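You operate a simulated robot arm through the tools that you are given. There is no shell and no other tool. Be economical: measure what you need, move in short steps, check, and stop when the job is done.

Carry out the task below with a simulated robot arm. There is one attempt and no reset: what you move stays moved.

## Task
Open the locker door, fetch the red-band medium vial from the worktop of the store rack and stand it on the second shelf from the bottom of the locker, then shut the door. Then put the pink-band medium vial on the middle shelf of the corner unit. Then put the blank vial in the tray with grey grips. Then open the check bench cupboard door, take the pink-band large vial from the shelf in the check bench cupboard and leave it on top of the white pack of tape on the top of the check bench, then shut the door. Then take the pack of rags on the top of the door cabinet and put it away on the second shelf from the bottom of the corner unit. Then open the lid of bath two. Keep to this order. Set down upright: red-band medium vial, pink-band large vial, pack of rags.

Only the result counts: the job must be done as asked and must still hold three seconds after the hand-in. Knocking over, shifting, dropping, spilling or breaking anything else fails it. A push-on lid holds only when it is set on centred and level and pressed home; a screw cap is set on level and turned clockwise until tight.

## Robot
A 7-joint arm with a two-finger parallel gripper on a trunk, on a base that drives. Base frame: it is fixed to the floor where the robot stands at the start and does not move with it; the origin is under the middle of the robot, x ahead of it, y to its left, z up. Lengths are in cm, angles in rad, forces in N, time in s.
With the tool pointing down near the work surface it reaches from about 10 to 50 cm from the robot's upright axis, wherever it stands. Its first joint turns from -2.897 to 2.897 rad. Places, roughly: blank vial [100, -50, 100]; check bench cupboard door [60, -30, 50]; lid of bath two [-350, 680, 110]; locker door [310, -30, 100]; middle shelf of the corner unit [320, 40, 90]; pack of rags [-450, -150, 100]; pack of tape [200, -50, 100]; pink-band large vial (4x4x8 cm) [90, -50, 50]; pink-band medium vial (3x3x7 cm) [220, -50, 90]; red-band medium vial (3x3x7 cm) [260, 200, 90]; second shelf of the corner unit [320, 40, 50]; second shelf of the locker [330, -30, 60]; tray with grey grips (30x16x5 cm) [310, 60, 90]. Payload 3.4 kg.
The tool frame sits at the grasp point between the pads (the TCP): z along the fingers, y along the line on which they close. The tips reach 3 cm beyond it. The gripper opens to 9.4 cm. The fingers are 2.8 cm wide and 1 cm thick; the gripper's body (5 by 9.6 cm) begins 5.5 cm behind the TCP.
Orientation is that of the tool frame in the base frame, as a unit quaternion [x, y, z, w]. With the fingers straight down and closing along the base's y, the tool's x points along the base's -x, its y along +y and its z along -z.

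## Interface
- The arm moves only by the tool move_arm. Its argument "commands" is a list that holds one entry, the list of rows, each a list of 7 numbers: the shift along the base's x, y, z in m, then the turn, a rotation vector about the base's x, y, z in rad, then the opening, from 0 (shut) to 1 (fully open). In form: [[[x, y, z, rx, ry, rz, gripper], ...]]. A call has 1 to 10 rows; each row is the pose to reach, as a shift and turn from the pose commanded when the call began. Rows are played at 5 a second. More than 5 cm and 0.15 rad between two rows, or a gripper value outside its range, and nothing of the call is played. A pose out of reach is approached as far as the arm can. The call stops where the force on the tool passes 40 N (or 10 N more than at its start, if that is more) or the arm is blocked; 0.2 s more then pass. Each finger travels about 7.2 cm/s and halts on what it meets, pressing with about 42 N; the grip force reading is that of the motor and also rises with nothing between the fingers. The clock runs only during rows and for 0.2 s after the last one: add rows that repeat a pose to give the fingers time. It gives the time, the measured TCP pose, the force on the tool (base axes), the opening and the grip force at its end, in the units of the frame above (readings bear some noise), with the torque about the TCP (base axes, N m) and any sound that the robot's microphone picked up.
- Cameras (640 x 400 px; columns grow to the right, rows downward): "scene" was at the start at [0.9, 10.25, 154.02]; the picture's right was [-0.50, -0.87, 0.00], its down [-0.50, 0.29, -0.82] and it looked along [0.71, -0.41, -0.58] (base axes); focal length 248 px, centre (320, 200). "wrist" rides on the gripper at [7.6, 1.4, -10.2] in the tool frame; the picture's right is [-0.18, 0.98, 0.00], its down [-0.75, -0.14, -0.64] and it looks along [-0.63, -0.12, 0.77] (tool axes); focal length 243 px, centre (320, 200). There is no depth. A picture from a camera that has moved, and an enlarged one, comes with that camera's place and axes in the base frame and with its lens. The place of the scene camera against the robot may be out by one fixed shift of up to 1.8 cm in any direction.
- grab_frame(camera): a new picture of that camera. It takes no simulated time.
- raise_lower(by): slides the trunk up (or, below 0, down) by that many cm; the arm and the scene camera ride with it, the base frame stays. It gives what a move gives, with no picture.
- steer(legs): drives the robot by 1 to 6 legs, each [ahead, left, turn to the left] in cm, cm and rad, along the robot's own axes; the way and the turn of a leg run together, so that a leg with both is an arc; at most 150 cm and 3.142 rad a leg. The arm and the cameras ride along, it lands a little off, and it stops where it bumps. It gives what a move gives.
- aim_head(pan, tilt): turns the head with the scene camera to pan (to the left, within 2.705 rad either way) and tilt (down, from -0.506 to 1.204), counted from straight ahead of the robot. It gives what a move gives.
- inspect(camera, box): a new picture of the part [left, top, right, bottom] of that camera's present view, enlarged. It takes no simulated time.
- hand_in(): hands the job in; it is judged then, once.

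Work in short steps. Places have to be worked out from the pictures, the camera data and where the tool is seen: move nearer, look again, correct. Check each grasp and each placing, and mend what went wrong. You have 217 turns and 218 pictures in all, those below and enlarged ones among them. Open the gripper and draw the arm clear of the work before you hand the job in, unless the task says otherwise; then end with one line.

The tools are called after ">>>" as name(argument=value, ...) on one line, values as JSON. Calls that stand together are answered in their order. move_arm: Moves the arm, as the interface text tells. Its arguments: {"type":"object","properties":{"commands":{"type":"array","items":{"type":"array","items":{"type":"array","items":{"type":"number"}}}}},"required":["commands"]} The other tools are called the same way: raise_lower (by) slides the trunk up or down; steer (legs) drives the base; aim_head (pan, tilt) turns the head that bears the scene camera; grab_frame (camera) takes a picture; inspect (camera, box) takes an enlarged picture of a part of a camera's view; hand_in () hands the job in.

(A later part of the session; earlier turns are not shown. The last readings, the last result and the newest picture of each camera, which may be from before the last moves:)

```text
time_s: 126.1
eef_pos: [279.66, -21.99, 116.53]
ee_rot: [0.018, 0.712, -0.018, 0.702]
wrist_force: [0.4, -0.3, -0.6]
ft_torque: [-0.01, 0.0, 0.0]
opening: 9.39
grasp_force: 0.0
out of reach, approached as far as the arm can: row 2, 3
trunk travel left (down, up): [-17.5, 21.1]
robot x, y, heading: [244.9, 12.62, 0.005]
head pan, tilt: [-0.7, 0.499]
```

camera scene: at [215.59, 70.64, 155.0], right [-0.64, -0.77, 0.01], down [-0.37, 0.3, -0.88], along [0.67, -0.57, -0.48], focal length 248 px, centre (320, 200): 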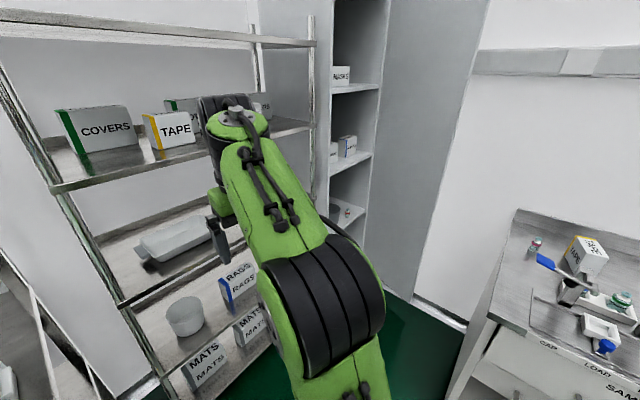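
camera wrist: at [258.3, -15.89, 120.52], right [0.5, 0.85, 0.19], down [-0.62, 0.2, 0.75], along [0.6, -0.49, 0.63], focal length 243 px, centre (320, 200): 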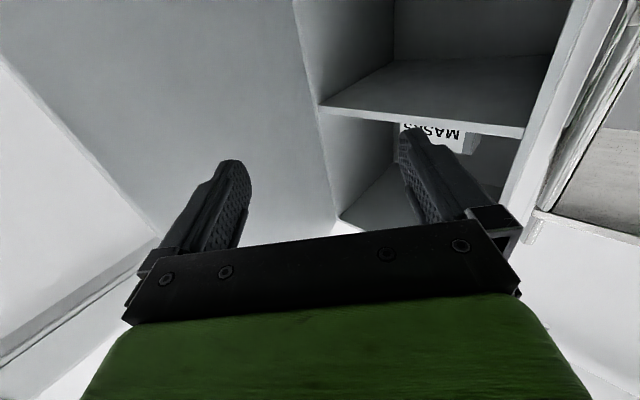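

Now I circle to a point in front of the door's free edge.

>>> move_arm(commands=[[[-0.03, -0.035, -0.01, 0, 0, 0, 1], [-0.065, -0.065, -0.02, 0, 0, 0, 1], [-0.1, -0.095, -0.03, 0, 0, 0, 1], [-0.135, -0.125, -0.04, 0, 0, 0, 1], [-0.17, -0.155, -0.05, 0, 0, 0, 1], [-0.2, -0.19, -0.06, 0, 0, 0, 1], [-0.225, -0.23, -0.065, 0, 0, 0, 1], [-0.24, -0.27, -0.07, 0, 0, 0, 1]]])

>>> grab_frame(camera="scene")

>>> grab_frame(camera="wrist")

```text
time_s: 127.9
eef_pos: [256.27, -45.24, 108.49]
ee_rot: [0.018, 0.712, -0.017, 0.702]
wrist_force: [-1.2, -0.2, 0.1]
ft_torque: [0.03, 0.0, -0.01]
opening: 9.38
grasp_force: 0.1
out of reach, approached as far as the arm can: row 8
trunk travel left (down, up): [-17.5, 21.1]
robot x, y, heading: [244.83, 12.81, 0.002]
head pan, tilt: [-0.7, 0.499]
```

```text
153 pictures are left
camera scene: at [244.94, 21.27, 155.06], right [-0.64, -0.77, 0.0], down [-0.36, 0.31, -0.88], along [0.67, -0.56, -0.48], focal length 248 px, centre (320, 200)
```

scene: 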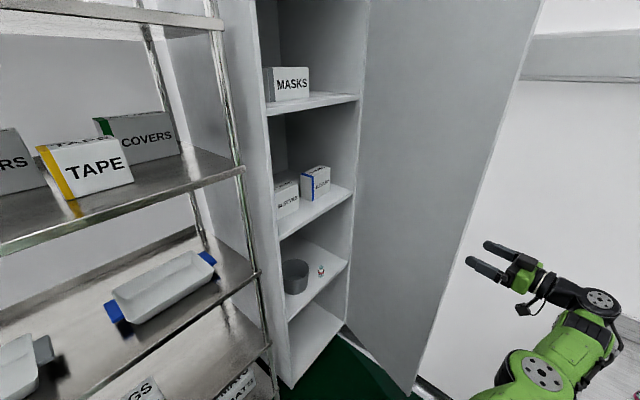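

```text
152 pictures are left
camera wrist: at [245.83, -43.2, 101.01], right [0.05, 0.98, 0.18], down [-0.64, -0.11, 0.76], along [0.77, -0.16, 0.62], focal length 243 px, centre (320, 200)
```

wrist: 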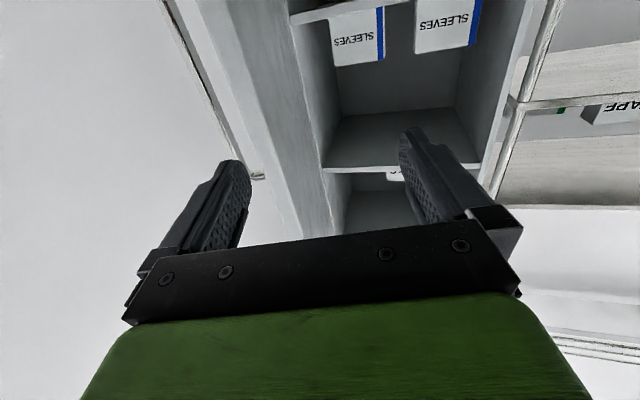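

The wrist picture puts the door edge at y≈−50.5. I centre the open fingers on it and advance to straddle the edge.

>>> move_arm(commands=[[[0.0, -0.025, 0, 0, 0, 0, 1], [0.005, -0.053, 0, 0, 0, 0, 1], [0.03, -0.055, 0, 0, 0, 0, 1], [0.06, -0.055, 0, 0, 0, 0, 1], [0.08, -0.055, 0, 0, 0, 0, 1]]])

>>> grab_frame(camera="wrist")

>>> inspect(camera="scene", box=[400, 180, 600, 320])

```text
time_s: 129.1
eef_pos: [261.43, -46.3, 108.36]
ee_rot: [0.022, 0.713, -0.02, 0.7]
wrist_force: [-17.2, 0.8, -3.5]
ft_torque: [0.11, -0.12, -0.91]
opening: 9.38
grasp_force: 0.0
out of reach, approached as far as the arm can: row 1, 2, 3, 4, 5
trunk travel left (down, up): [-17.5, 21.1]
robot x, y, heading: [244.95, 12.54, -0.001]
head pan, tilt: [-0.7, 0.499]
```

```text
151 pictures are left
camera wrist: at [251.21, -44.09, 101.01], right [0.06, 0.98, 0.19], down [-0.64, -0.1, 0.76], along [0.77, -0.17, 0.62], focal length 243 px, centre (320, 200)
```

wrist: 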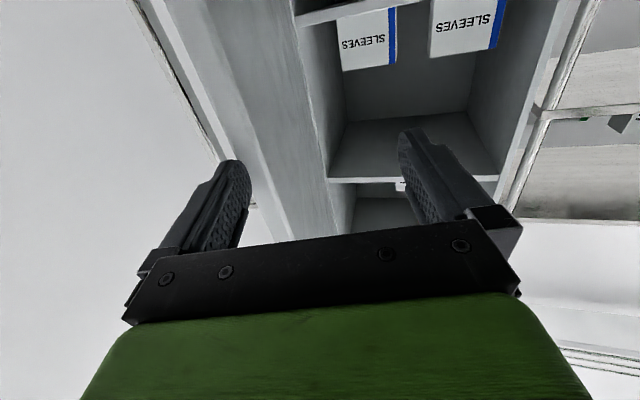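

```text
2.86 times, centred on (500, 250) of scene
camera zoom: at [244.8, 21.25, 155.06], right [-0.64, -0.76, 0.0], down [-0.36, 0.31, -0.88], along [0.67, -0.57, -0.48], focal length 709 px, centre (-194, 57)
```

zoom: 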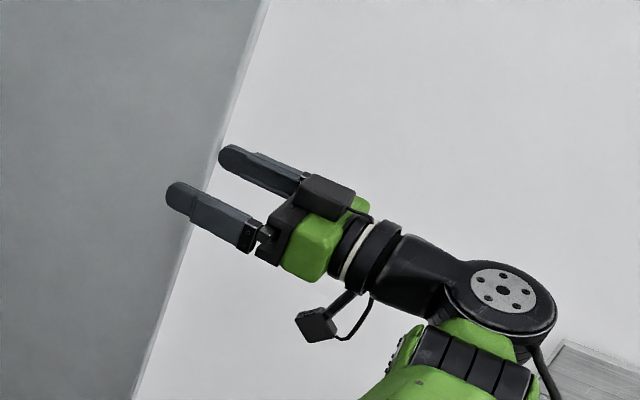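

The outer finger is touching the edge; the arm lacks ~5 cm of reach in −y. I back the hand off and shift the base right a bit.

>>> move_arm(commands=[[[-0.04, 0.0, 0, 0, 0, 0, 1], [-0.08, 0.0, 0, 0, 0, 0, 1], [-0.11, 0.0, 0, 0, 0, 0, 1]]])

>>> steer(legs=[[4, -6, 0]])

```text
time_s: 129.9
eef_pos: [252.8, -44.53, 108.25]
ee_rot: [0.017, 0.713, -0.017, 0.701]
wrist_force: [0.0, -0.2, 0.4]
ft_torque: [0.02, -0.02, 0.01]
opening: 9.38
grasp_force: 0.1
out of reach, approached as far as the arm can: row 2, 3
trunk travel left (down, up): [-17.5, 21.1]
robot x, y, heading: [244.85, 12.68, 0.003]
head pan, tilt: [-0.7, 0.499]
```

```text
time_s: 130.9
eef_pos: [256.89, -50.52, 108.16]
ee_rot: [0.017, 0.712, -0.016, 0.702]
wrist_force: [0.0, 0.0, 0.0]
ft_torque: [-0.01, -0.01, 0.0]
opening: 9.43
grasp_force: 0.1
trunk travel left (down, up): [-17.5, 21.1]
robot x, y, heading: [248.83, 6.59, 0.003]
head pan, tilt: [-0.7, 0.499]
```

Base shifted without bump; TCP y=−50.5, on the edge line. I advance to straddle the edge.

>>> move_arm(commands=[[[0.03, -0.003, 0, 0, 0, 0, 1], [0.06, -0.005, 0, 0, 0, 0, 1], [0.085, -0.005, 0, 0, 0, 0, 1]]])

>>> grab_frame(camera="wrist")

>>> grab_frame(camera="scene")

```text
time_s: 131.7
eef_pos: [265.37, -51.01, 108.14]
ee_rot: [0.017, 0.712, -0.017, 0.702]
wrist_force: [0.6, 0.2, -0.3]
ft_torque: [-0.01, 0.0, 0.06]
opening: 9.41
grasp_force: 0.0
trunk travel left (down, up): [-17.5, 21.1]
robot x, y, heading: [249.35, 6.45, 0.005]
head pan, tilt: [-0.7, 0.499]
```

```text
149 pictures are left
camera wrist: at [254.92, -49.0, 100.76], right [0.05, 0.98, 0.18], down [-0.64, -0.11, 0.76], along [0.77, -0.16, 0.62], focal length 243 px, centre (320, 200)
```

wrist: 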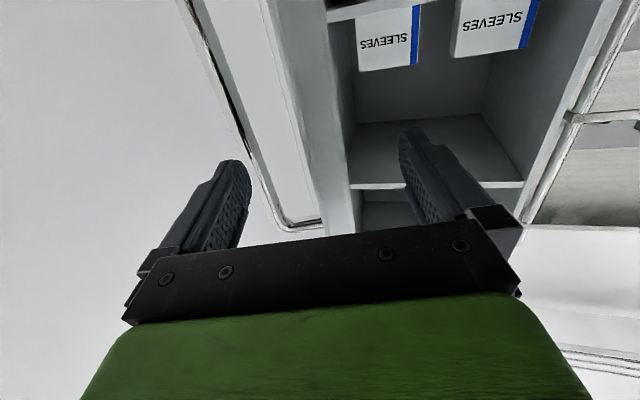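

```text
148 pictures are left
camera scene: at [249.31, 15.3, 155.06], right [-0.64, -0.77, 0.0], down [-0.37, 0.31, -0.88], along [0.67, -0.56, -0.48], focal length 248 px, centre (320, 200)
```

scene: 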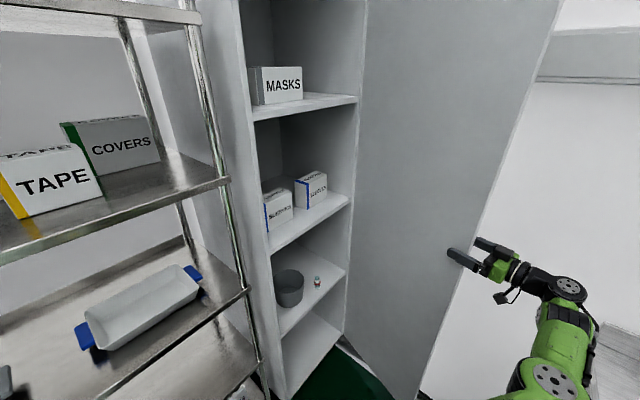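

The edge is between the fingers. Driving the base left now drags the door closed with the outer finger; I do a first stretch.

>>> steer(legs=[[1, 11, 0], [2, 11, 0]])

>>> grab_frame(camera="scene")

```text
time_s: 133.7
eef_pos: [268.16, -28.87, 108.25]
ee_rot: [0.017, 0.712, -0.017, 0.701]
wrist_force: [0.2, 0.8, 0.5]
ft_torque: [0.02, 0.04, -0.02]
opening: 9.38
grasp_force: 0.1
trunk travel left (down, up): [-17.5, 21.1]
robot x, y, heading: [252.05, 28.4, 0.004]
head pan, tilt: [-0.7, 0.499]
```

```text
147 pictures are left
camera scene: at [252.28, 37.65, 155.05], right [-0.64, -0.77, 0.0], down [-0.37, 0.31, -0.88], along [0.67, -0.56, -0.48], focal length 248 px, centre (320, 200)
```

scene: 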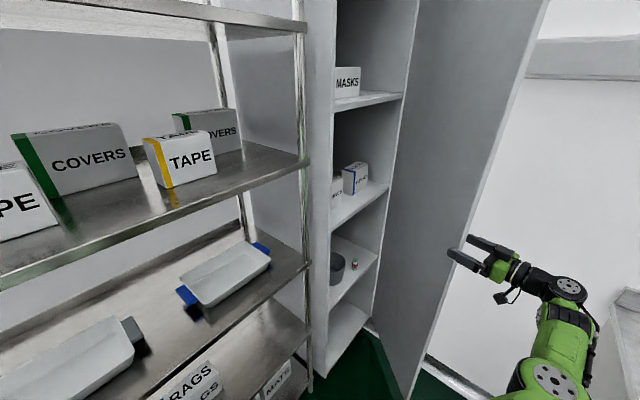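

The door follows. I continue along the arc.

>>> steer(legs=[[4, 6, 0], [4, 5, 0]])

>>> grab_frame(camera="scene")

```text
time_s: 135.3
eef_pos: [276.27, -17.82, 108.27]
ee_rot: [0.016, 0.712, -0.017, 0.702]
wrist_force: [-1.3, -0.3, 0.1]
ft_torque: [0.03, -0.01, -0.05]
opening: 9.36
grasp_force: 0.2
trunk travel left (down, up): [-17.5, 21.1]
robot x, y, heading: [259.92, 39.34, 0.003]
head pan, tilt: [-0.7, 0.499]
```

```text
146 pictures are left
camera scene: at [260.3, 48.55, 155.05], right [-0.64, -0.77, 0.0], down [-0.37, 0.31, -0.88], along [0.67, -0.56, -0.48], focal length 248 px, centre (320, 200)
```

scene: 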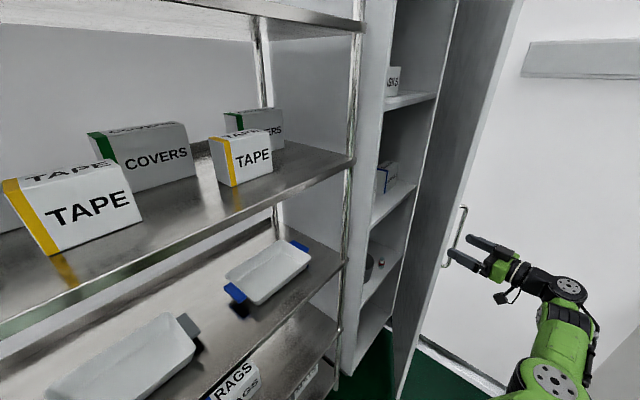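

Door ~45° from shut. I back the hand out, then go to the outer side to push it shut.

>>> steer(legs=[[-12, 0, 0], [0, -23, 0]])

>>> move_arm(commands=[[[0.03, 0.03, -0.01, 0, 0, 0.0, 1], [0.06, 0.06, -0.02, 0, 0, 0.0, 1], [0.09, 0.09, -0.03, 0, 0, 0.0, 1], [0.12, 0.12, -0.03, 0, 0, 0, 1]]])

>>> grab_frame(camera="scene")

```text
time_s: 137.9
eef_pos: [264.15, -41.52, 108.1]
ee_rot: [0.017, 0.713, -0.016, 0.701]
wrist_force: [0.7, -0.1, -0.4]
ft_torque: [-0.02, -0.04, 0.02]
opening: 9.42
grasp_force: 0.0
trunk travel left (down, up): [-17.5, 21.1]
robot x, y, heading: [247.93, 16.21, 0.005]
head pan, tilt: [-0.7, 0.499]
```

```text
time_s: 138.9
eef_pos: [276.37, -29.36, 105.05]
ee_rot: [0.017, 0.713, -0.016, 0.701]
wrist_force: [-0.6, 0.6, 0.6]
ft_torque: [-0.01, 0.02, -0.03]
opening: 9.39
grasp_force: 0.1
trunk travel left (down, up): [-17.5, 21.1]
robot x, y, heading: [248.15, 16.09, 0.001]
head pan, tilt: [-0.7, 0.499]
```

```text
145 pictures are left
camera scene: at [248.31, 25.08, 155.05], right [-0.64, -0.77, 0.0], down [-0.37, 0.31, -0.88], along [0.67, -0.56, -0.48], focal length 248 px, centre (320, 200)
```

scene: 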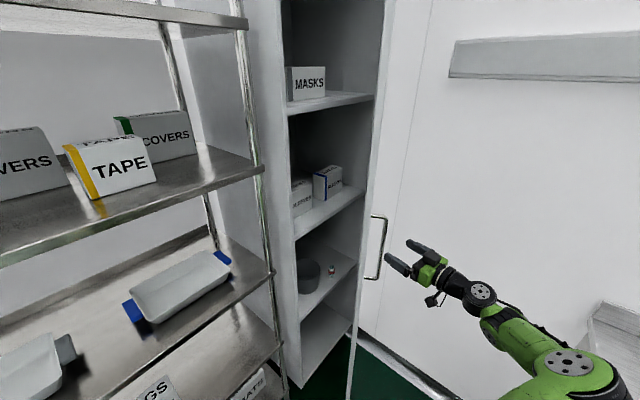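

I push the outer face toward +x.

>>> move_arm(commands=[[[0.04, 0.01, 0, 0, 0, 0, 1], [0.08, 0.025, 0, 0, 0, 0, 1], [0.12, 0.045, 0, 0, 0, 0, 1], [0.155, 0.065, 0, 0, 0, 0, 1], [0.185, 0.085, 0, 0, 0, 0, 1], [0.205, 0.1, 0, 0, 0, 0, 1], [0.22, 0.11, 0, 0, 0, 0, 1], [0.235, 0.11, 0, 0, 0, 0, 1]]])

>>> grab_frame(camera="scene")

```text
time_s: 140.7
eef_pos: [299.3, -18.14, 105.27]
ee_rot: [0.016, 0.712, -0.015, 0.702]
wrist_force: [-29.0, 5.8, -4.2]
ft_torque: [-0.37, -0.23, 1.79]
opening: 9.38
grasp_force: 0.2
trunk travel left (down, up): [-17.5, 21.1]
robot x, y, heading: [248.01, 16.59, 0.002]
head pan, tilt: [-0.7, 0.499]
```

```text
144 pictures are left
camera scene: at [247.66, 25.13, 155.05], right [-0.64, -0.77, 0.0], down [-0.36, 0.31, -0.88], along [0.67, -0.56, -0.48], focal length 248 px, centre (320, 200)
```

scene: 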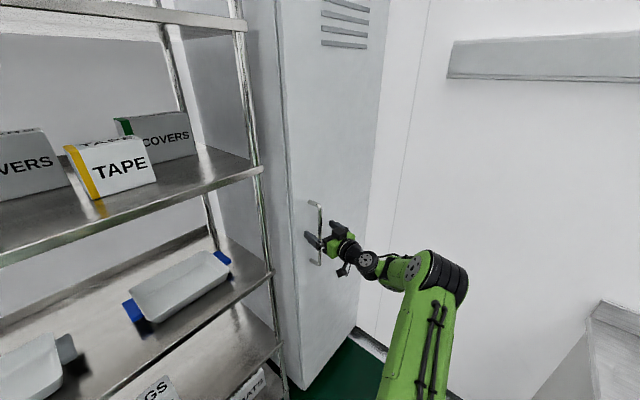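

Door is shut (same contact depth as at the start). I withdraw and pitch the tool to 0.67 down for the next pick.

>>> move_arm(commands=[[[-0.04, 0.0, 0, 0, 0, 0, 1], [-0.08, 0.01, 0, 0, 0, 0, 1], [-0.11, 0.03, 0.02, 0, 0.1, 0, 1], [-0.13, 0.06, 0.04, 0, 0.22, 0, 1], [-0.14, 0.1, 0.06, 0, 0.34, 0, 1], [-0.14, 0.14, 0.08, 0, 0.46, 0, 1], [-0.14, 0.18, 0.1, 0, 0.58, 0, 1], [-0.14, 0.22, 0.11, 0, 0.67, 0, 1]]])

>>> aim_head(pan=0.0, tilt=0.75)

```text
time_s: 142.5
eef_pos: [285.61, 3.84, 116.21]
ee_rot: [0.011, 0.904, -0.021, 0.428]
wrist_force: [0.5, -0.1, 0.5]
ft_torque: [0.0, 0.01, 0.0]
opening: 9.4
grasp_force: 0.1
trunk travel left (down, up): [-17.5, 21.1]
robot x, y, heading: [247.78, 15.72, 0.004]
head pan, tilt: [-0.7, 0.499]
```

```text
time_s: 143.6
eef_pos: [285.54, 3.68, 116.09]
ee_rot: [0.011, 0.903, -0.021, 0.428]
wrist_force: [-0.4, -0.1, 0.1]
ft_torque: [-0.02, 0.01, 0.01]
opening: 9.38
grasp_force: 0.1
trunk travel left (down, up): [-17.5, 21.1]
robot x, y, heading: [247.9, 16.39, -0.0]
head pan, tilt: [0.0, 0.75]
```

I drive to face the bench end with the pink-banded vial.

>>> steer(legs=[[-6, 16, 0], [-22, 4, 0], [0, 0, -1.57]])

>>> grab_frame(camera="scene")

>>> grab_frame(camera="wrist")

```text
time_s: 150.2
eef_pos: [207.7, -1.08, 116.19]
ee_rot: [0.646, 0.632, -0.317, 0.288]
wrist_force: [0.5, -0.2, -0.4]
ft_torque: [-0.07, -0.03, 0.0]
opening: 9.41
grasp_force: 0.0
trunk travel left (down, up): [-17.5, 21.1]
robot x, y, heading: [220.41, 36.51, -1.568]
head pan, tilt: [0.0, 0.75]
```

```text
143 pictures are left
camera scene: at [234.78, 33.82, 152.86], right [-1.0, -0.01, 0.0], down [0.0, 0.68, -0.73], along [0.0, -0.73, -0.68], focal length 248 px, centre (320, 200)
```

scene: 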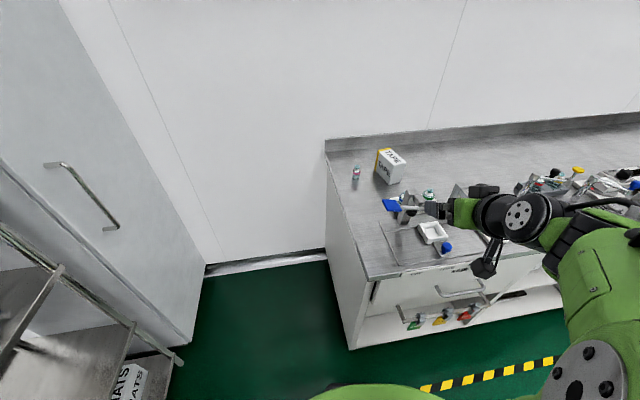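

```text
142 pictures are left
camera wrist: at [209.63, 11.77, 116.71], right [0.98, -0.15, 0.11], down [-0.11, 0.02, 0.99], along [-0.15, -0.99, 0.01], focal length 243 px, centre (320, 200)
```

wrist: 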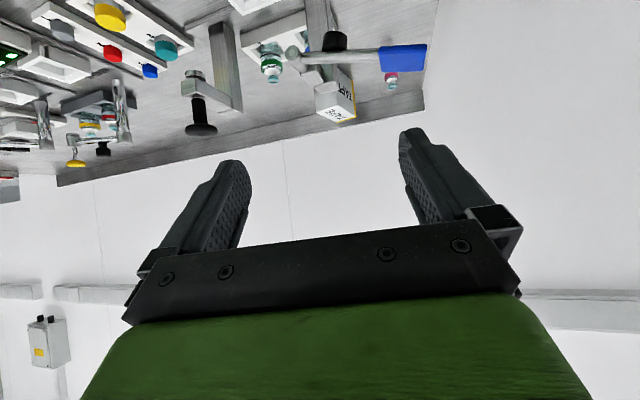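

The bench turns out to be skewed by ≈0.165 rad, and the pink-banded vial at (220, −49) is deep from its front. I'll reach it from the bench end, in the gap before the locker: face −x and drive in sideways.

>>> steer(legs=[[-4, 42, 0], [0, 0, -1.57]])

>>> aim_head(pan=0.6, tilt=0.7)

>>> grab_frame(camera="scene")

```text
time_s: 156.5
eef_pos: [223.97, 51.89, 116.23]
ee_rot: [0.903, 0.013, -0.428, -0.009]
wrist_force: [-0.3, -0.2, -0.5]
ft_torque: [-0.01, 0.02, 0.0]
opening: 9.43
grasp_force: 0.1
trunk travel left (down, up): [-17.5, 21.1]
robot x, y, heading: [262.14, 40.9, -3.091]
head pan, tilt: [0.0, 0.75]
```

```text
time_s: 157.5
eef_pos: [224.04, 51.7, 116.17]
ee_rot: [0.904, 0.013, -0.428, -0.009]
wrist_force: [-0.2, -0.2, 0.2]
ft_torque: [0.01, 0.02, 0.0]
opening: 9.42
grasp_force: 0.1
trunk travel left (down, up): [-17.5, 21.1]
robot x, y, heading: [262.09, 41.01, -3.09]
head pan, tilt: [0.6, 0.7]
```

```text
141 pictures are left
camera scene: at [261.59, 20.61, 153.29], right [-0.61, 0.79, 0.0], down [0.51, 0.39, -0.76], along [-0.61, -0.47, -0.64], focal length 248 px, centre (320, 200)
```

scene: 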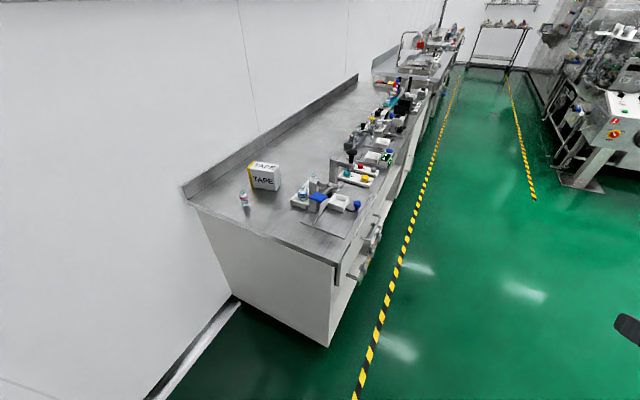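

Vial at about (220.2, −48.5), ~10 cm in from the bench end. I drive sideways into the gap to about (268, −22).

>>> steer(legs=[[-4, 35, 0], [1, 28, 0]])

>>> grab_frame(camera="scene")

>>> grab_frame(camera="wrist")

```text
time_s: 161.3
eef_pos: [230.3, -9.63, 116.13]
ee_rot: [0.904, 0.013, -0.428, -0.011]
wrist_force: [0.4, 0.6, 0.9]
ft_torque: [0.02, 0.0, -0.07]
opening: 9.4
grasp_force: 0.1
trunk travel left (down, up): [-17.5, 21.1]
robot x, y, heading: [268.45, -20.23, -3.091]
head pan, tilt: [0.6, 0.7]
```

```text
140 pictures are left
camera scene: at [268.03, -40.85, 153.27], right [-0.61, 0.79, 0.0], down [0.51, 0.39, -0.76], along [-0.61, -0.47, -0.64], focal length 248 px, centre (320, 200)
```

scene: 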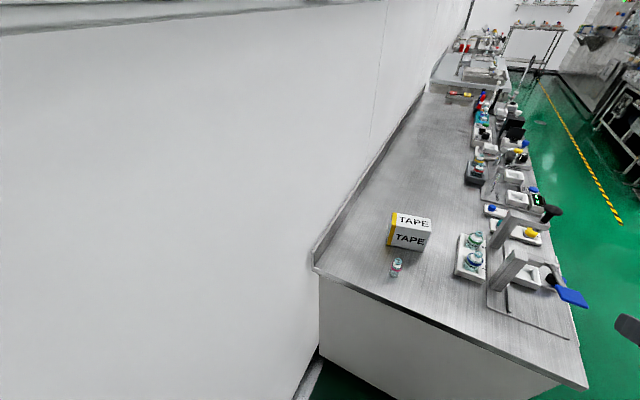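

```text
139 pictures are left
camera wrist: at [243.2, -10.75, 116.72], right [-0.1, -0.99, 0.11], down [0.02, 0.11, 0.99], along [-0.99, 0.1, 0.01], focal length 243 px, centre (320, 200)
```

wrist: 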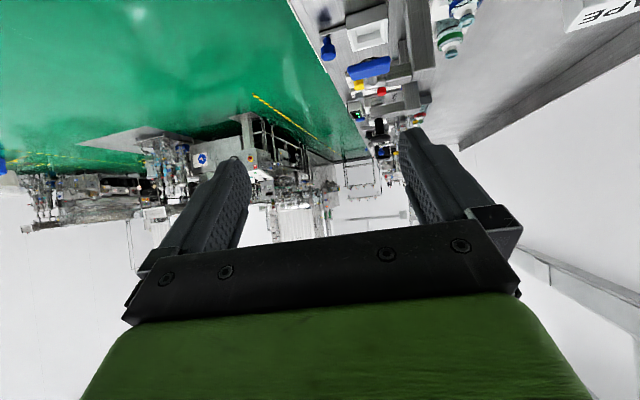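

Vial at ≈(219.5, −49.5); tape box ~9 cm behind it. I bring the hand in front of the vial from the +x side.

>>> move_arm(commands=[[[0, -0.045, 0, 0, 0, 0, 0.7], [0, -0.09, 0, 0, 0, 0, 0.65], [0, -0.135, 0, 0, 0, 0, 0.65], [0, -0.18, -0.005, 0, 0, 0, 0.65], [0.005, -0.225, -0.01, 0, 0, 0, 0.65], [0.01, -0.27, -0.03, 0, 0, 0, 0.65], [0.015, -0.31, -0.05, 0, 0, 0, 0.65], [0.02, -0.35, -0.07, 0, 0, 0, 0.65], [0.025, -0.385, -0.1, 0, 0, 0, 0.65], [0.03, -0.4, -0.13, 0, 0, 0, 0.65]]])

>>> grab_frame(camera="wrist")

>>> grab_frame(camera="scene")

```text
time_s: 163.5
eef_pos: [233.25, -49.69, 102.96]
ee_rot: [0.903, 0.013, -0.429, -0.01]
wrist_force: [-0.1, 0.2, -0.3]
ft_torque: [-0.02, 0.01, 0.0]
opening: 6.1
grasp_force: 0.0
trunk travel left (down, up): [-17.5, 21.1]
robot x, y, heading: [268.6, -20.24, -3.089]
head pan, tilt: [0.6, 0.7]
```

```text
138 pictures are left
camera wrist: at [246.1, -50.77, 103.56], right [-0.1, -0.99, 0.11], down [0.02, 0.11, 0.99], along [-0.99, 0.1, 0.01], focal length 243 px, centre (320, 200)
```

wrist: 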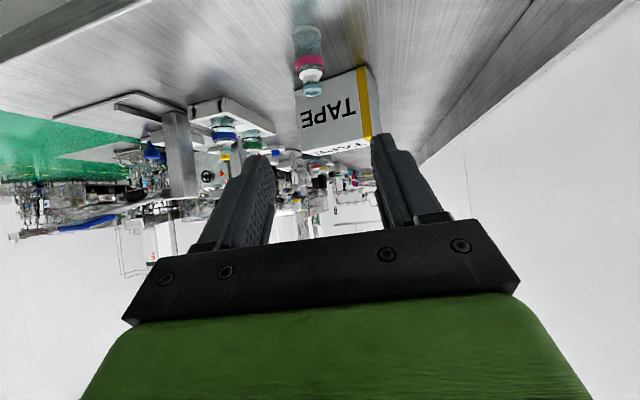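

```text
137 pictures are left
camera scene: at [268.02, -40.78, 153.27], right [-0.61, 0.79, 0.0], down [0.51, 0.39, -0.76], along [-0.61, -0.47, -0.64], focal length 248 px, centre (320, 200)
```

scene: 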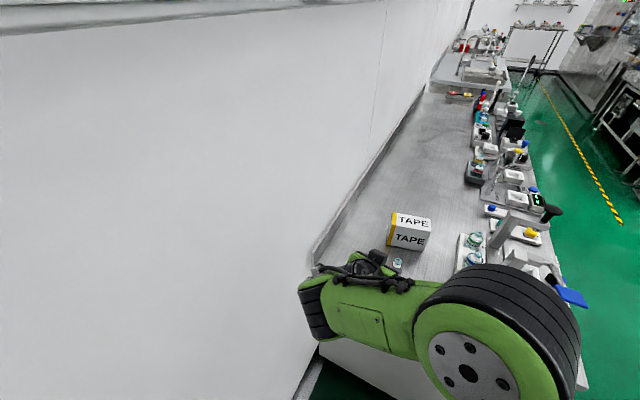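

Vial: (219.5, −48.7), base z≈85, top ≈92. I lower and approach to 6 cm before it, then look.

>>> move_arm(commands=[[[0, 0.01, -0.04, 0, 0, 0, 0.65], [-0.01, 0.01, -0.08, 0, 0, 0, 0.65], [-0.03, 0.01, -0.11, 0, 0, 0, 0.65], [-0.06, 0.01, -0.125, 0, 0, 0, 0.65], [-0.08, 0.01, -0.13, 0, 0, 0, 0.65]]])

>>> grab_frame(camera="wrist")

```text
time_s: 164.7
eef_pos: [225.49, -48.39, 90.11]
ee_rot: [0.904, 0.014, -0.428, -0.009]
wrist_force: [-0.4, 0.1, 0.4]
ft_torque: [0.01, -0.04, -0.01]
opening: 6.1
grasp_force: 0.1
trunk travel left (down, up): [-17.5, 21.1]
robot x, y, heading: [269.09, -20.55, -3.089]
head pan, tilt: [0.6, 0.7]
```

```text
136 pictures are left
camera wrist: at [238.09, -49.5, 90.62], right [-0.1, -0.99, 0.11], down [0.02, 0.11, 0.99], along [-0.99, 0.1, 0.01], focal length 243 px, centre (320, 200)
```

wrist: 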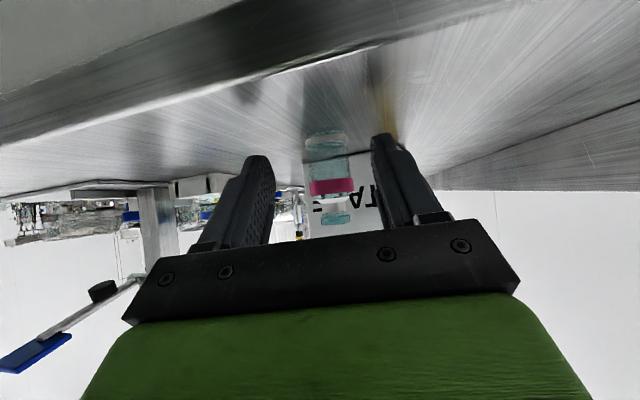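

Aligned. I advance 6.2 cm and close.

>>> move_arm(commands=[[[-0.03, -0.003, -0.002, 0, 0, 0, 0.65], [-0.062, -0.003, -0.003, 0, 0, 0, 0.65], [-0.062, -0.003, -0.003, 0, 0, 0, 0.45], [-0.062, -0.003, -0.003, 0, 0, 0, 0.25], [-0.062, -0.003, -0.003, 0, 0, 0, 0.1], [-0.062, -0.003, -0.003, 0, 0, 0, 0.1]]])

>>> inspect(camera="wrist", box=[230, 80, 430, 240])

```text
time_s: 166.1
eef_pos: [219.28, -48.68, 89.73]
ee_rot: [0.903, 0.013, -0.428, -0.01]
wrist_force: [0.7, -1.0, 1.1]
ft_torque: [-0.06, -0.03, 0.02]
opening: 2.94
grasp_force: 41.9
trunk travel left (down, up): [-17.5, 21.1]
robot x, y, heading: [268.77, -20.57, -3.089]
head pan, tilt: [0.6, 0.7]
```

```text
2.50 times, centred on (330, 160) of wrist
camera zoom: at [231.97, -49.83, 90.37], right [-0.1, -0.99, 0.11], down [0.02, 0.11, 0.99], along [-0.99, 0.1, 0.01], focal length 606 px, centre (295, 300)
```

zoom: 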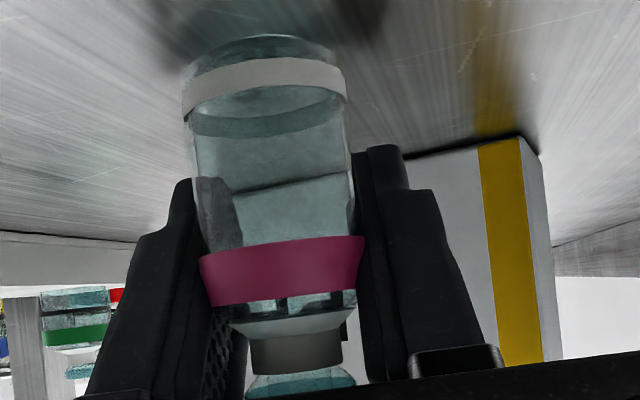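

Gripped (2.94). I lift it and bring the arm back toward the middle.

>>> move_arm(commands=[[[0, 0, 0.04, 0, 0, 0, 0.1], [0, 0, 0.08, 0, 0, 0, 0.1], [0.01, 0.01, 0.12, 0, 0, 0, 0.1], [0.02, 0.03, 0.16, 0, 0, 0, 0.1], [0.02, 0.06, 0.19, 0, 0, 0, 0.1], [0.02, 0.1, 0.21, 0, 0, 0, 0.1], [0.01, 0.14, 0.23, 0, 0, 0, 0.1], [0, 0.18, 0.25, 0, 0, 0, 0.1], [-0.01, 0.22, 0.26, 0, 0, 0, 0.1], [-0.02, 0.26, 0.27, 0, 0, 0, 0.1]]])

```text
time_s: 168.3
eef_pos: [217.31, -22.56, 116.95]
ee_rot: [0.904, 0.014, -0.428, -0.009]
wrist_force: [0.4, -1.1, -0.5]
ft_torque: [-0.01, 0.02, 0.03]
opening: 3.08
grasp_force: 42.6
trunk travel left (down, up): [-17.5, 21.1]
robot x, y, heading: [268.67, -20.49, -3.081]
head pan, tilt: [0.6, 0.7]
```

Held at z 117. I drive out of the gap and turn (via −y) to face the corner unit.

>>> steer(legs=[[0, -78, 0], [63, 0, 0], [0, 0, 1.54], [0, 0, 1.54]])

>>> aim_head(pan=-0.3, tilt=0.5)

>>> grab_frame(camera="scene")

```text
time_s: 183.2
eef_pos: [252.22, 53.4, 116.98]
ee_rot: [0.021, 0.903, -0.026, 0.428]
wrist_force: [-0.1, 0.6, -0.5]
ft_torque: [-0.01, 0.02, -0.03]
opening: 3.09
grasp_force: 41.9
trunk travel left (down, up): [-17.5, 21.1]
robot x, y, heading: [200.6, 54.52, -0.017]
head pan, tilt: [0.6, 0.7]
```

```text
time_s: 184.4
eef_pos: [252.2, 53.44, 117.0]
ee_rot: [0.02, 0.904, -0.026, 0.427]
wrist_force: [-0.1, 0.3, -1.0]
ft_torque: [-0.03, -0.04, 0.0]
opening: 3.11
grasp_force: 41.9
trunk travel left (down, up): [-17.5, 21.1]
robot x, y, heading: [200.62, 54.95, -0.015]
head pan, tilt: [-0.3, 0.499]
```

```text
134 pictures are left
camera scene: at [203.02, 66.75, 155.05], right [-0.31, -0.95, 0.0], down [-0.45, 0.15, -0.88], along [0.83, -0.28, -0.48], focal length 248 px, centre (320, 200)
```

scene: 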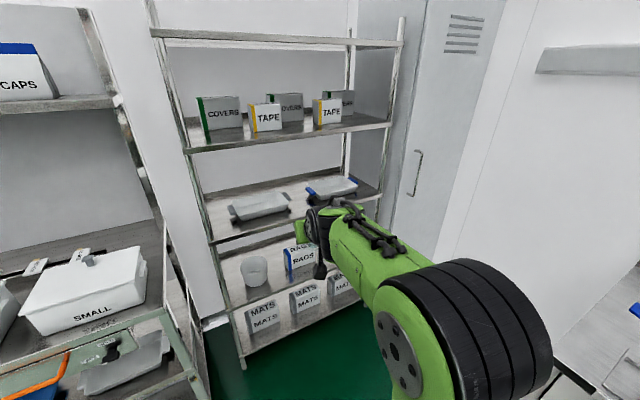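

I drive up to the corner unit, stopping with the vial ahead of its front edge.

>>> steer(legs=[[27, -10, 0.0]])

>>> move_arm(commands=[[[0, 0, -0.04, 0, 0, 0.04, 0.1], [0, 0, -0.08, 0, 0, 0.08, 0.1], [0, 0, -0.12, 0, 0, 0.12, 0.1], [0, 0, -0.15, 0, 0, 0.16, 0.1], [0, 0, -0.17, 0, 0, 0.19, 0.1]]])

>>> grab_frame(camera="wrist")

>>> grab_frame(camera="scene")

```text
time_s: 186.4
eef_pos: [279.35, 42.89, 116.9]
ee_rot: [0.021, 0.903, -0.026, 0.428]
wrist_force: [0.5, -1.3, 0.6]
ft_torque: [0.02, 0.01, 0.02]
opening: 3.11
grasp_force: 41.7
trunk travel left (down, up): [-17.5, 21.1]
robot x, y, heading: [227.59, 44.69, -0.025]
head pan, tilt: [-0.3, 0.499]
```

```text
time_s: 187.6
eef_pos: [279.27, 42.84, 99.9]
ee_rot: [-0.064, 0.901, 0.015, 0.428]
wrist_force: [0.1, 0.0, -0.8]
ft_torque: [0.0, 0.03, -0.03]
opening: 3.13
grasp_force: 42.4
trunk travel left (down, up): [-17.5, 21.1]
robot x, y, heading: [227.8, 44.44, -0.025]
head pan, tilt: [-0.3, 0.499]
```

```text
133 pictures are left
camera wrist: at [266.44, 42.82, 100.51], right [-0.01, 0.99, 0.11], down [-0.01, -0.11, 0.99], along [1.0, 0.01, 0.01], focal length 243 px, centre (320, 200)
```

wrist: 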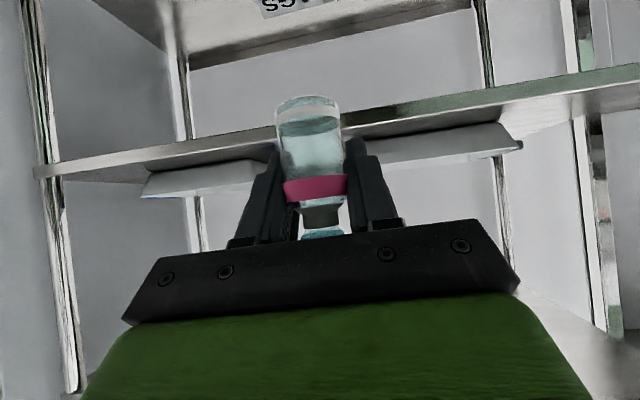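

```text
132 pictures are left
camera scene: at [230.08, 56.17, 155.06], right [-0.32, -0.95, 0.0], down [-0.45, 0.15, -0.88], along [0.83, -0.28, -0.48], focal length 248 px, centre (320, 200)
```

scene: 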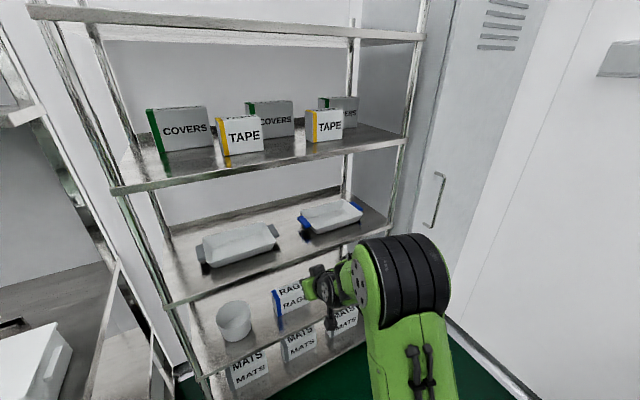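

Middle shelf top works out at z≈94.5 (skewed front edge, x≈298 at y≈20). The clear strip in front of the blue-grip tray, about (304.5, 20), suits. I raise a bit and drive up.

>>> move_arm(commands=[[[0, 0, 0.03, 0, 0, 0, 0.1], [0, 0, 0.06, 0, 0, 0, 0.1]]])

>>> steer(legs=[[20, -20, 0]])

>>> grab_frame(camera="wrist")

>>> grab_frame(camera="scene")

```text
time_s: 188.2
eef_pos: [279.33, 42.78, 106.14]
ee_rot: [-0.065, 0.901, 0.015, 0.428]
wrist_force: [-0.7, 0.5, 1.2]
ft_torque: [0.0, -0.01, 0.01]
opening: 3.13
grasp_force: 42.1
trunk travel left (down, up): [-17.5, 21.1]
robot x, y, heading: [227.87, 44.33, -0.021]
head pan, tilt: [-0.3, 0.499]
```

```text
time_s: 190.2
eef_pos: [299.35, 21.89, 106.01]
ee_rot: [-0.06, 0.902, 0.013, 0.428]
wrist_force: [0.7, -0.6, 0.7]
ft_torque: [-0.01, 0.01, -0.01]
opening: 3.1
grasp_force: 42.5
trunk travel left (down, up): [-17.5, 21.1]
robot x, y, heading: [247.48, 24.4, -0.029]
head pan, tilt: [-0.3, 0.499]
```

```text
131 pictures are left
camera wrist: at [286.42, 21.9, 106.6], right [0.0, 0.99, 0.11], down [-0.01, -0.11, 0.99], along [1.0, 0.0, 0.01], focal length 243 px, centre (320, 200)
```

wrist: 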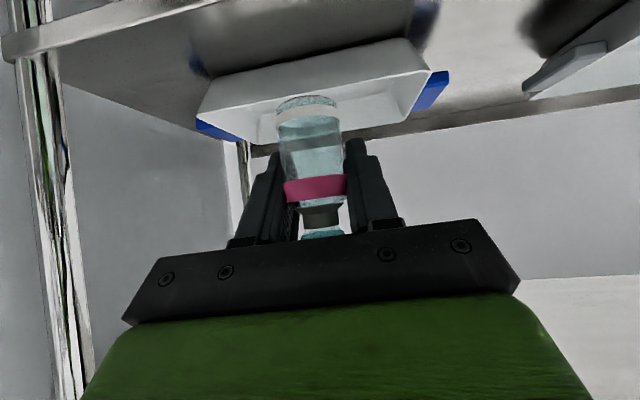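

```text
130 pictures are left
camera scene: at [250.1, 35.7, 155.06], right [-0.32, -0.95, 0.0], down [-0.45, 0.16, -0.88], along [0.83, -0.28, -0.48], focal length 248 px, centre (320, 200)
```

scene: 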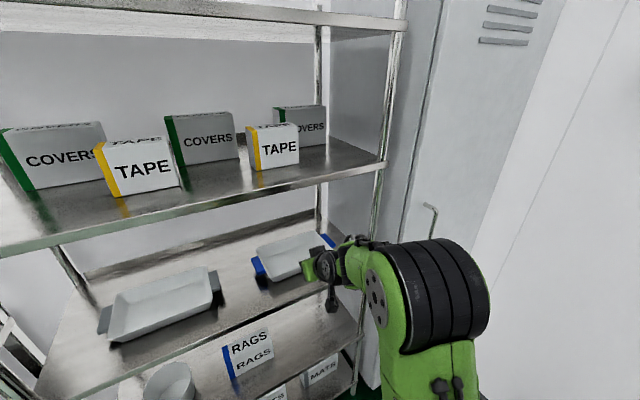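

Strip between shelf front (~x 299.8) and tray (~308.5) is ~9 cm. I aim for x=303.7, lower to just above the shelf.

>>> move_arm(commands=[[[0.025, -0.003, 0, 0, 0, 0, 0.1], [0.044, -0.005, -0.01, 0, 0, 0, 0.1], [0.044, -0.005, -0.035, 0, 0, 0, 0.1], [0.044, -0.005, -0.055, 0, 0, 0, 0.1]]])

>>> grab_frame(camera="wrist")

>>> inspect(camera="scene", box=[220, 200, 400, 330])

```text
time_s: 191.2
eef_pos: [303.56, 21.57, 100.63]
ee_rot: [-0.061, 0.901, 0.013, 0.429]
wrist_force: [0.0, 0.5, -0.4]
ft_torque: [-0.03, -0.03, 0.03]
opening: 3.07
grasp_force: 42.1
trunk travel left (down, up): [-17.5, 21.1]
robot x, y, heading: [247.55, 24.03, -0.027]
head pan, tilt: [-0.3, 0.499]
```

```text
129 pictures are left
camera wrist: at [290.76, 21.55, 101.2], right [0.0, 0.99, 0.11], down [-0.01, -0.11, 0.99], along [1.0, 0.0, 0.01], focal length 243 px, centre (320, 200)
```

wrist: 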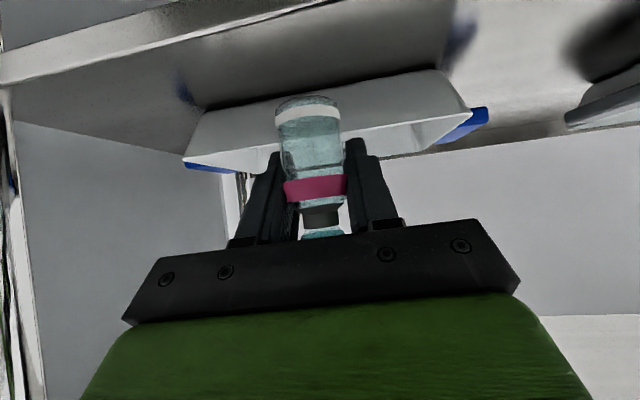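

```text
3.08 times, centred on (310, 265) of scene
camera zoom: at [250.05, 35.8, 155.06], right [-0.32, -0.95, 0.0], down [-0.45, 0.15, -0.88], along [0.83, -0.28, -0.48], focal length 764 px, centre (351, 0)
```

zoom: 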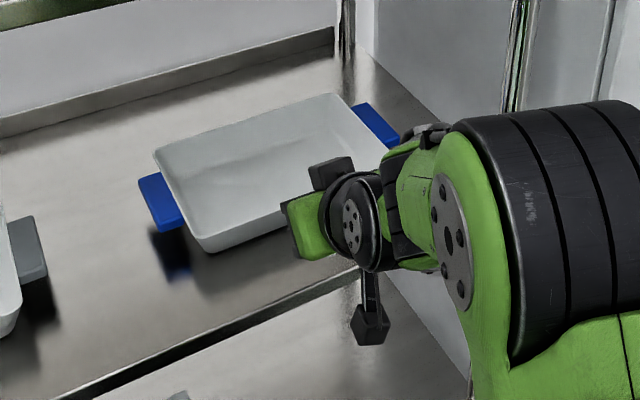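

Strip is a bit narrower than thought; I pull back 0.7 cm and lower to contact.

>>> move_arm(commands=[[[-0.007, 0, 0, 0, 0, 0, 0.1], [-0.007, 0, -0.007, 0, 0, 0, 0.1], [-0.007, 0, -0.011, 0, 0, 0, 0.1], [-0.007, 0, -0.014, 0, 0, 0, 0.1]]])

>>> inspect(camera="wrist", box=[180, 0, 460, 240])

```text
time_s: 192.2
eef_pos: [302.93, 21.46, 99.08]
ee_rot: [-0.061, 0.902, 0.013, 0.428]
wrist_force: [-0.3, -0.7, 0.2]
ft_torque: [0.02, -0.02, 0.0]
opening: 3.09
grasp_force: 42.6
trunk travel left (down, up): [-17.5, 21.1]
robot x, y, heading: [247.89, 23.99, -0.026]
head pan, tilt: [-0.3, 0.499]
```

```text
1.67 times, centred on (320, 120) of wrist
camera zoom: at [290.03, 21.49, 99.71], right [0.0, 0.99, 0.11], down [-0.01, -0.11, 0.99], along [1.0, 0.0, 0.01], focal length 404 px, centre (320, 333)
```

zoom: 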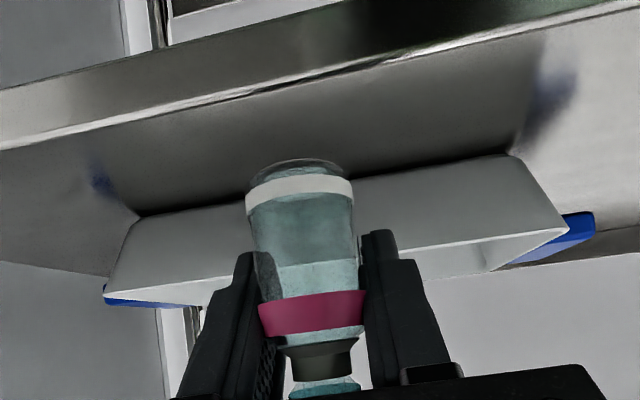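

Base is ~3 mm above the shelf. I lower to contact.

>>> move_arm(commands=[[[0, 0, -0.003, 0, 0, 0, 0.1], [0, 0, -0.006, 0, 0, 0, 0.1], [0, 0, -0.008, 0, 0, 0, 0.1]]])

```text
time_s: 192.9
eef_pos: [302.88, 21.33, 98.41]
ee_rot: [-0.061, 0.901, 0.014, 0.428]
wrist_force: [0.1, -0.6, 0.0]
ft_torque: [0.02, -0.01, 0.03]
opening: 3.1
grasp_force: 41.8
trunk travel left (down, up): [-17.5, 21.1]
robot x, y, heading: [247.76, 23.96, -0.027]
head pan, tilt: [-0.3, 0.499]
```

>>> move_arm(commands=[[[0, 0, -0.003, 0, 0, 0, 0.1], [0, 0, -0.006, 0, 0, 0, 0.1]]])

>>> inspect(camera="wrist", box=[180, 0, 460, 240])

```text
time_s: 193.6
eef_pos: [302.99, 21.54, 97.76]
ee_rot: [-0.06, 0.901, 0.013, 0.428]
wrist_force: [-0.3, -0.1, -0.2]
ft_torque: [0.0, 0.04, 0.02]
opening: 3.11
grasp_force: 42.4
trunk travel left (down, up): [-17.5, 21.1]
robot x, y, heading: [247.59, 24.28, -0.03]
head pan, tilt: [-0.3, 0.499]
```

```text
1.67 times, centred on (320, 120) of wrist
camera zoom: at [290.04, 21.49, 98.29], right [0.0, 0.99, 0.11], down [-0.01, -0.11, 0.99], along [1.0, 0.0, 0.01], focal length 404 px, centre (320, 333)
```

zoom: 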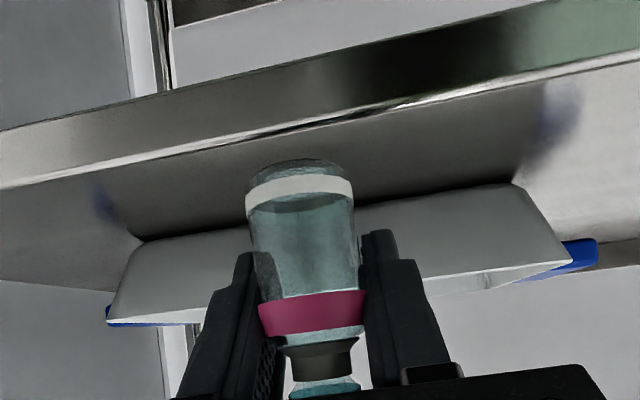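

Not yet touching; I keep lowering in small steps.

>>> move_arm(commands=[[[0, 0, -0.002, 0, 0, 0, 0.1], [0, 0, -0.004, 0, 0, 0, 0.1], [0, 0, -0.006, 0, 0, 0, 0.1]]])

```text
time_s: 194.3
eef_pos: [302.86, 21.42, 97.09]
ee_rot: [-0.06, 0.901, 0.012, 0.429]
wrist_force: [0.5, 0.1, -0.2]
ft_torque: [0.03, 0.01, 0.01]
opening: 3.12
grasp_force: 42.0
trunk travel left (down, up): [-17.5, 21.1]
robot x, y, heading: [247.78, 23.77, -0.028]
head pan, tilt: [-0.3, 0.499]
```

>>> move_arm(commands=[[[0, 0, -0.002, 0, 0, 0, 0.1], [0, 0, -0.004, 0, 0, 0, 0.1], [0, 0, -0.006, 0, 0, 0, 0.1]]])

>>> inspect(camera="wrist", box=[180, 0, 460, 240])

```text
time_s: 195.2
eef_pos: [302.84, 21.43, 96.48]
ee_rot: [-0.06, 0.901, 0.013, 0.428]
wrist_force: [-0.3, 1.2, -0.7]
ft_torque: [0.0, 0.01, 0.0]
opening: 3.12
grasp_force: 42.3
trunk travel left (down, up): [-17.5, 21.1]
robot x, y, heading: [247.62, 23.61, -0.032]
head pan, tilt: [-0.3, 0.499]
```

```text
1.67 times, centred on (320, 120) of wrist
camera zoom: at [290.0, 21.48, 97.06], right [0.0, 0.99, 0.11], down [-0.01, -0.11, 0.99], along [1.0, 0.0, 0.01], focal length 404 px, centre (320, 333)
```

zoom: 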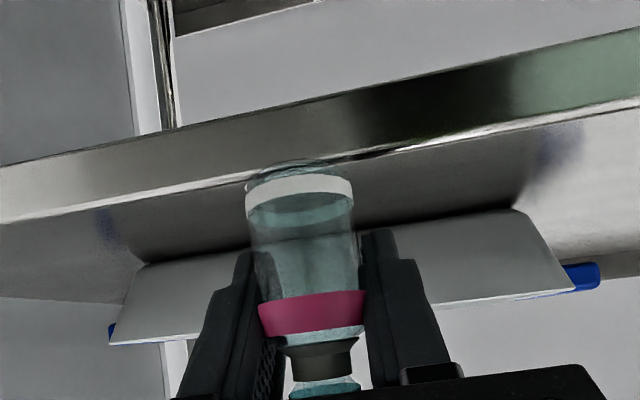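

Comparing two views, the shelf is z≈92.4 with lip at x≈301.9 and tray at ≈310.8 — so the vial is still over the lip. I raise, go 3.8 cm deeper, and lower.

>>> move_arm(commands=[[[0, 0, 0.02, 0, 0, 0, 0.1], [0.02, -0.003, 0.025, 0, 0, 0, 0.1], [0.038, -0.005, 0.02, 0, 0, 0, 0.1], [0.038, -0.005, 0.01, 0, 0, 0, 0.1], [0.038, -0.005, 0.006, 0, 0, 0, 0.1]]])

>>> inspect(camera="wrist", box=[180, 0, 460, 240])

```text
time_s: 196.3
eef_pos: [306.53, 21.0, 97.63]
ee_rot: [-0.061, 0.899, 0.013, 0.433]
wrist_force: [-5.8, -1.1, 20.2]
ft_torque: [0.51, -0.48, 0.1]
opening: 3.1
grasp_force: 42.0
trunk travel left (down, up): [-17.5, 21.1]
robot x, y, heading: [247.86, 23.86, -0.033]
head pan, tilt: [-0.3, 0.499]
```

```text
1.67 times, centred on (320, 120) of wrist
camera zoom: at [293.68, 20.97, 98.0], right [0.0, 0.99, 0.11], down [-0.02, -0.11, 0.99], along [1.0, 0.0, 0.02], focal length 404 px, centre (320, 333)
```

zoom: 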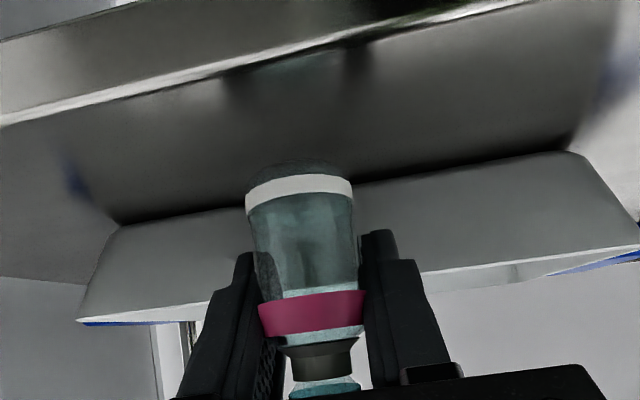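

A fingertip seems to be touching something off to the front-left (likely the tray). I rise and back off a little and look.

>>> move_arm(commands=[[[0, 0, 0.012, 0, 0, 0, 0.1], [-0.01, 0, 0.015, 0, 0, 0, 0.1]]])

>>> grab_frame(camera="wrist")

>>> inspect(camera="scene", box=[220, 200, 400, 330])

```text
time_s: 196.9
eef_pos: [305.58, 20.86, 98.64]
ee_rot: [-0.06, 0.902, 0.012, 0.428]
wrist_force: [-0.3, 0.5, 0.2]
ft_torque: [0.01, -0.02, -0.01]
opening: 3.07
grasp_force: 42.3
trunk travel left (down, up): [-17.5, 21.1]
robot x, y, heading: [247.7, 24.0, -0.026]
head pan, tilt: [-0.3, 0.499]
```

```text
123 pictures are left
camera wrist: at [292.7, 20.94, 99.17], right [0.0, 0.99, 0.11], down [0.0, -0.11, 0.99], along [1.0, 0.0, 0.0], focal length 243 px, centre (320, 200)
```

wrist: 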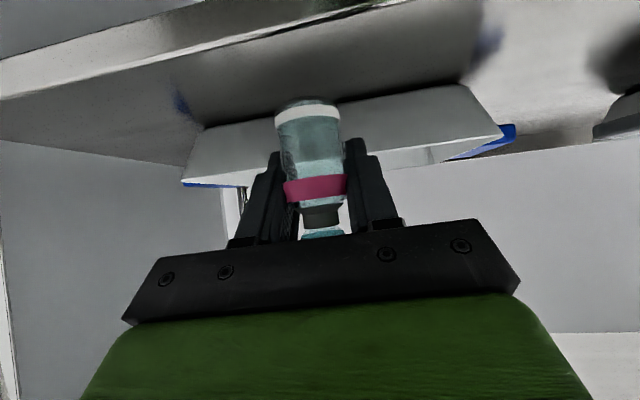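

```text
3.08 times, centred on (310, 265) of scene
camera zoom: at [249.96, 35.8, 155.05], right [-0.32, -0.95, 0.0], down [-0.45, 0.15, -0.88], along [0.83, -0.28, -0.48], focal length 764 px, centre (351, 0)
```

zoom: 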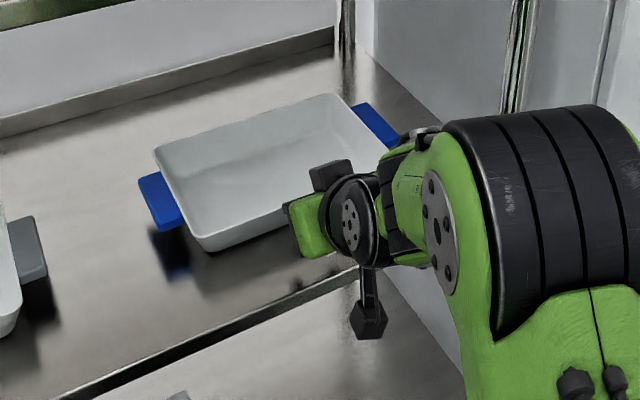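

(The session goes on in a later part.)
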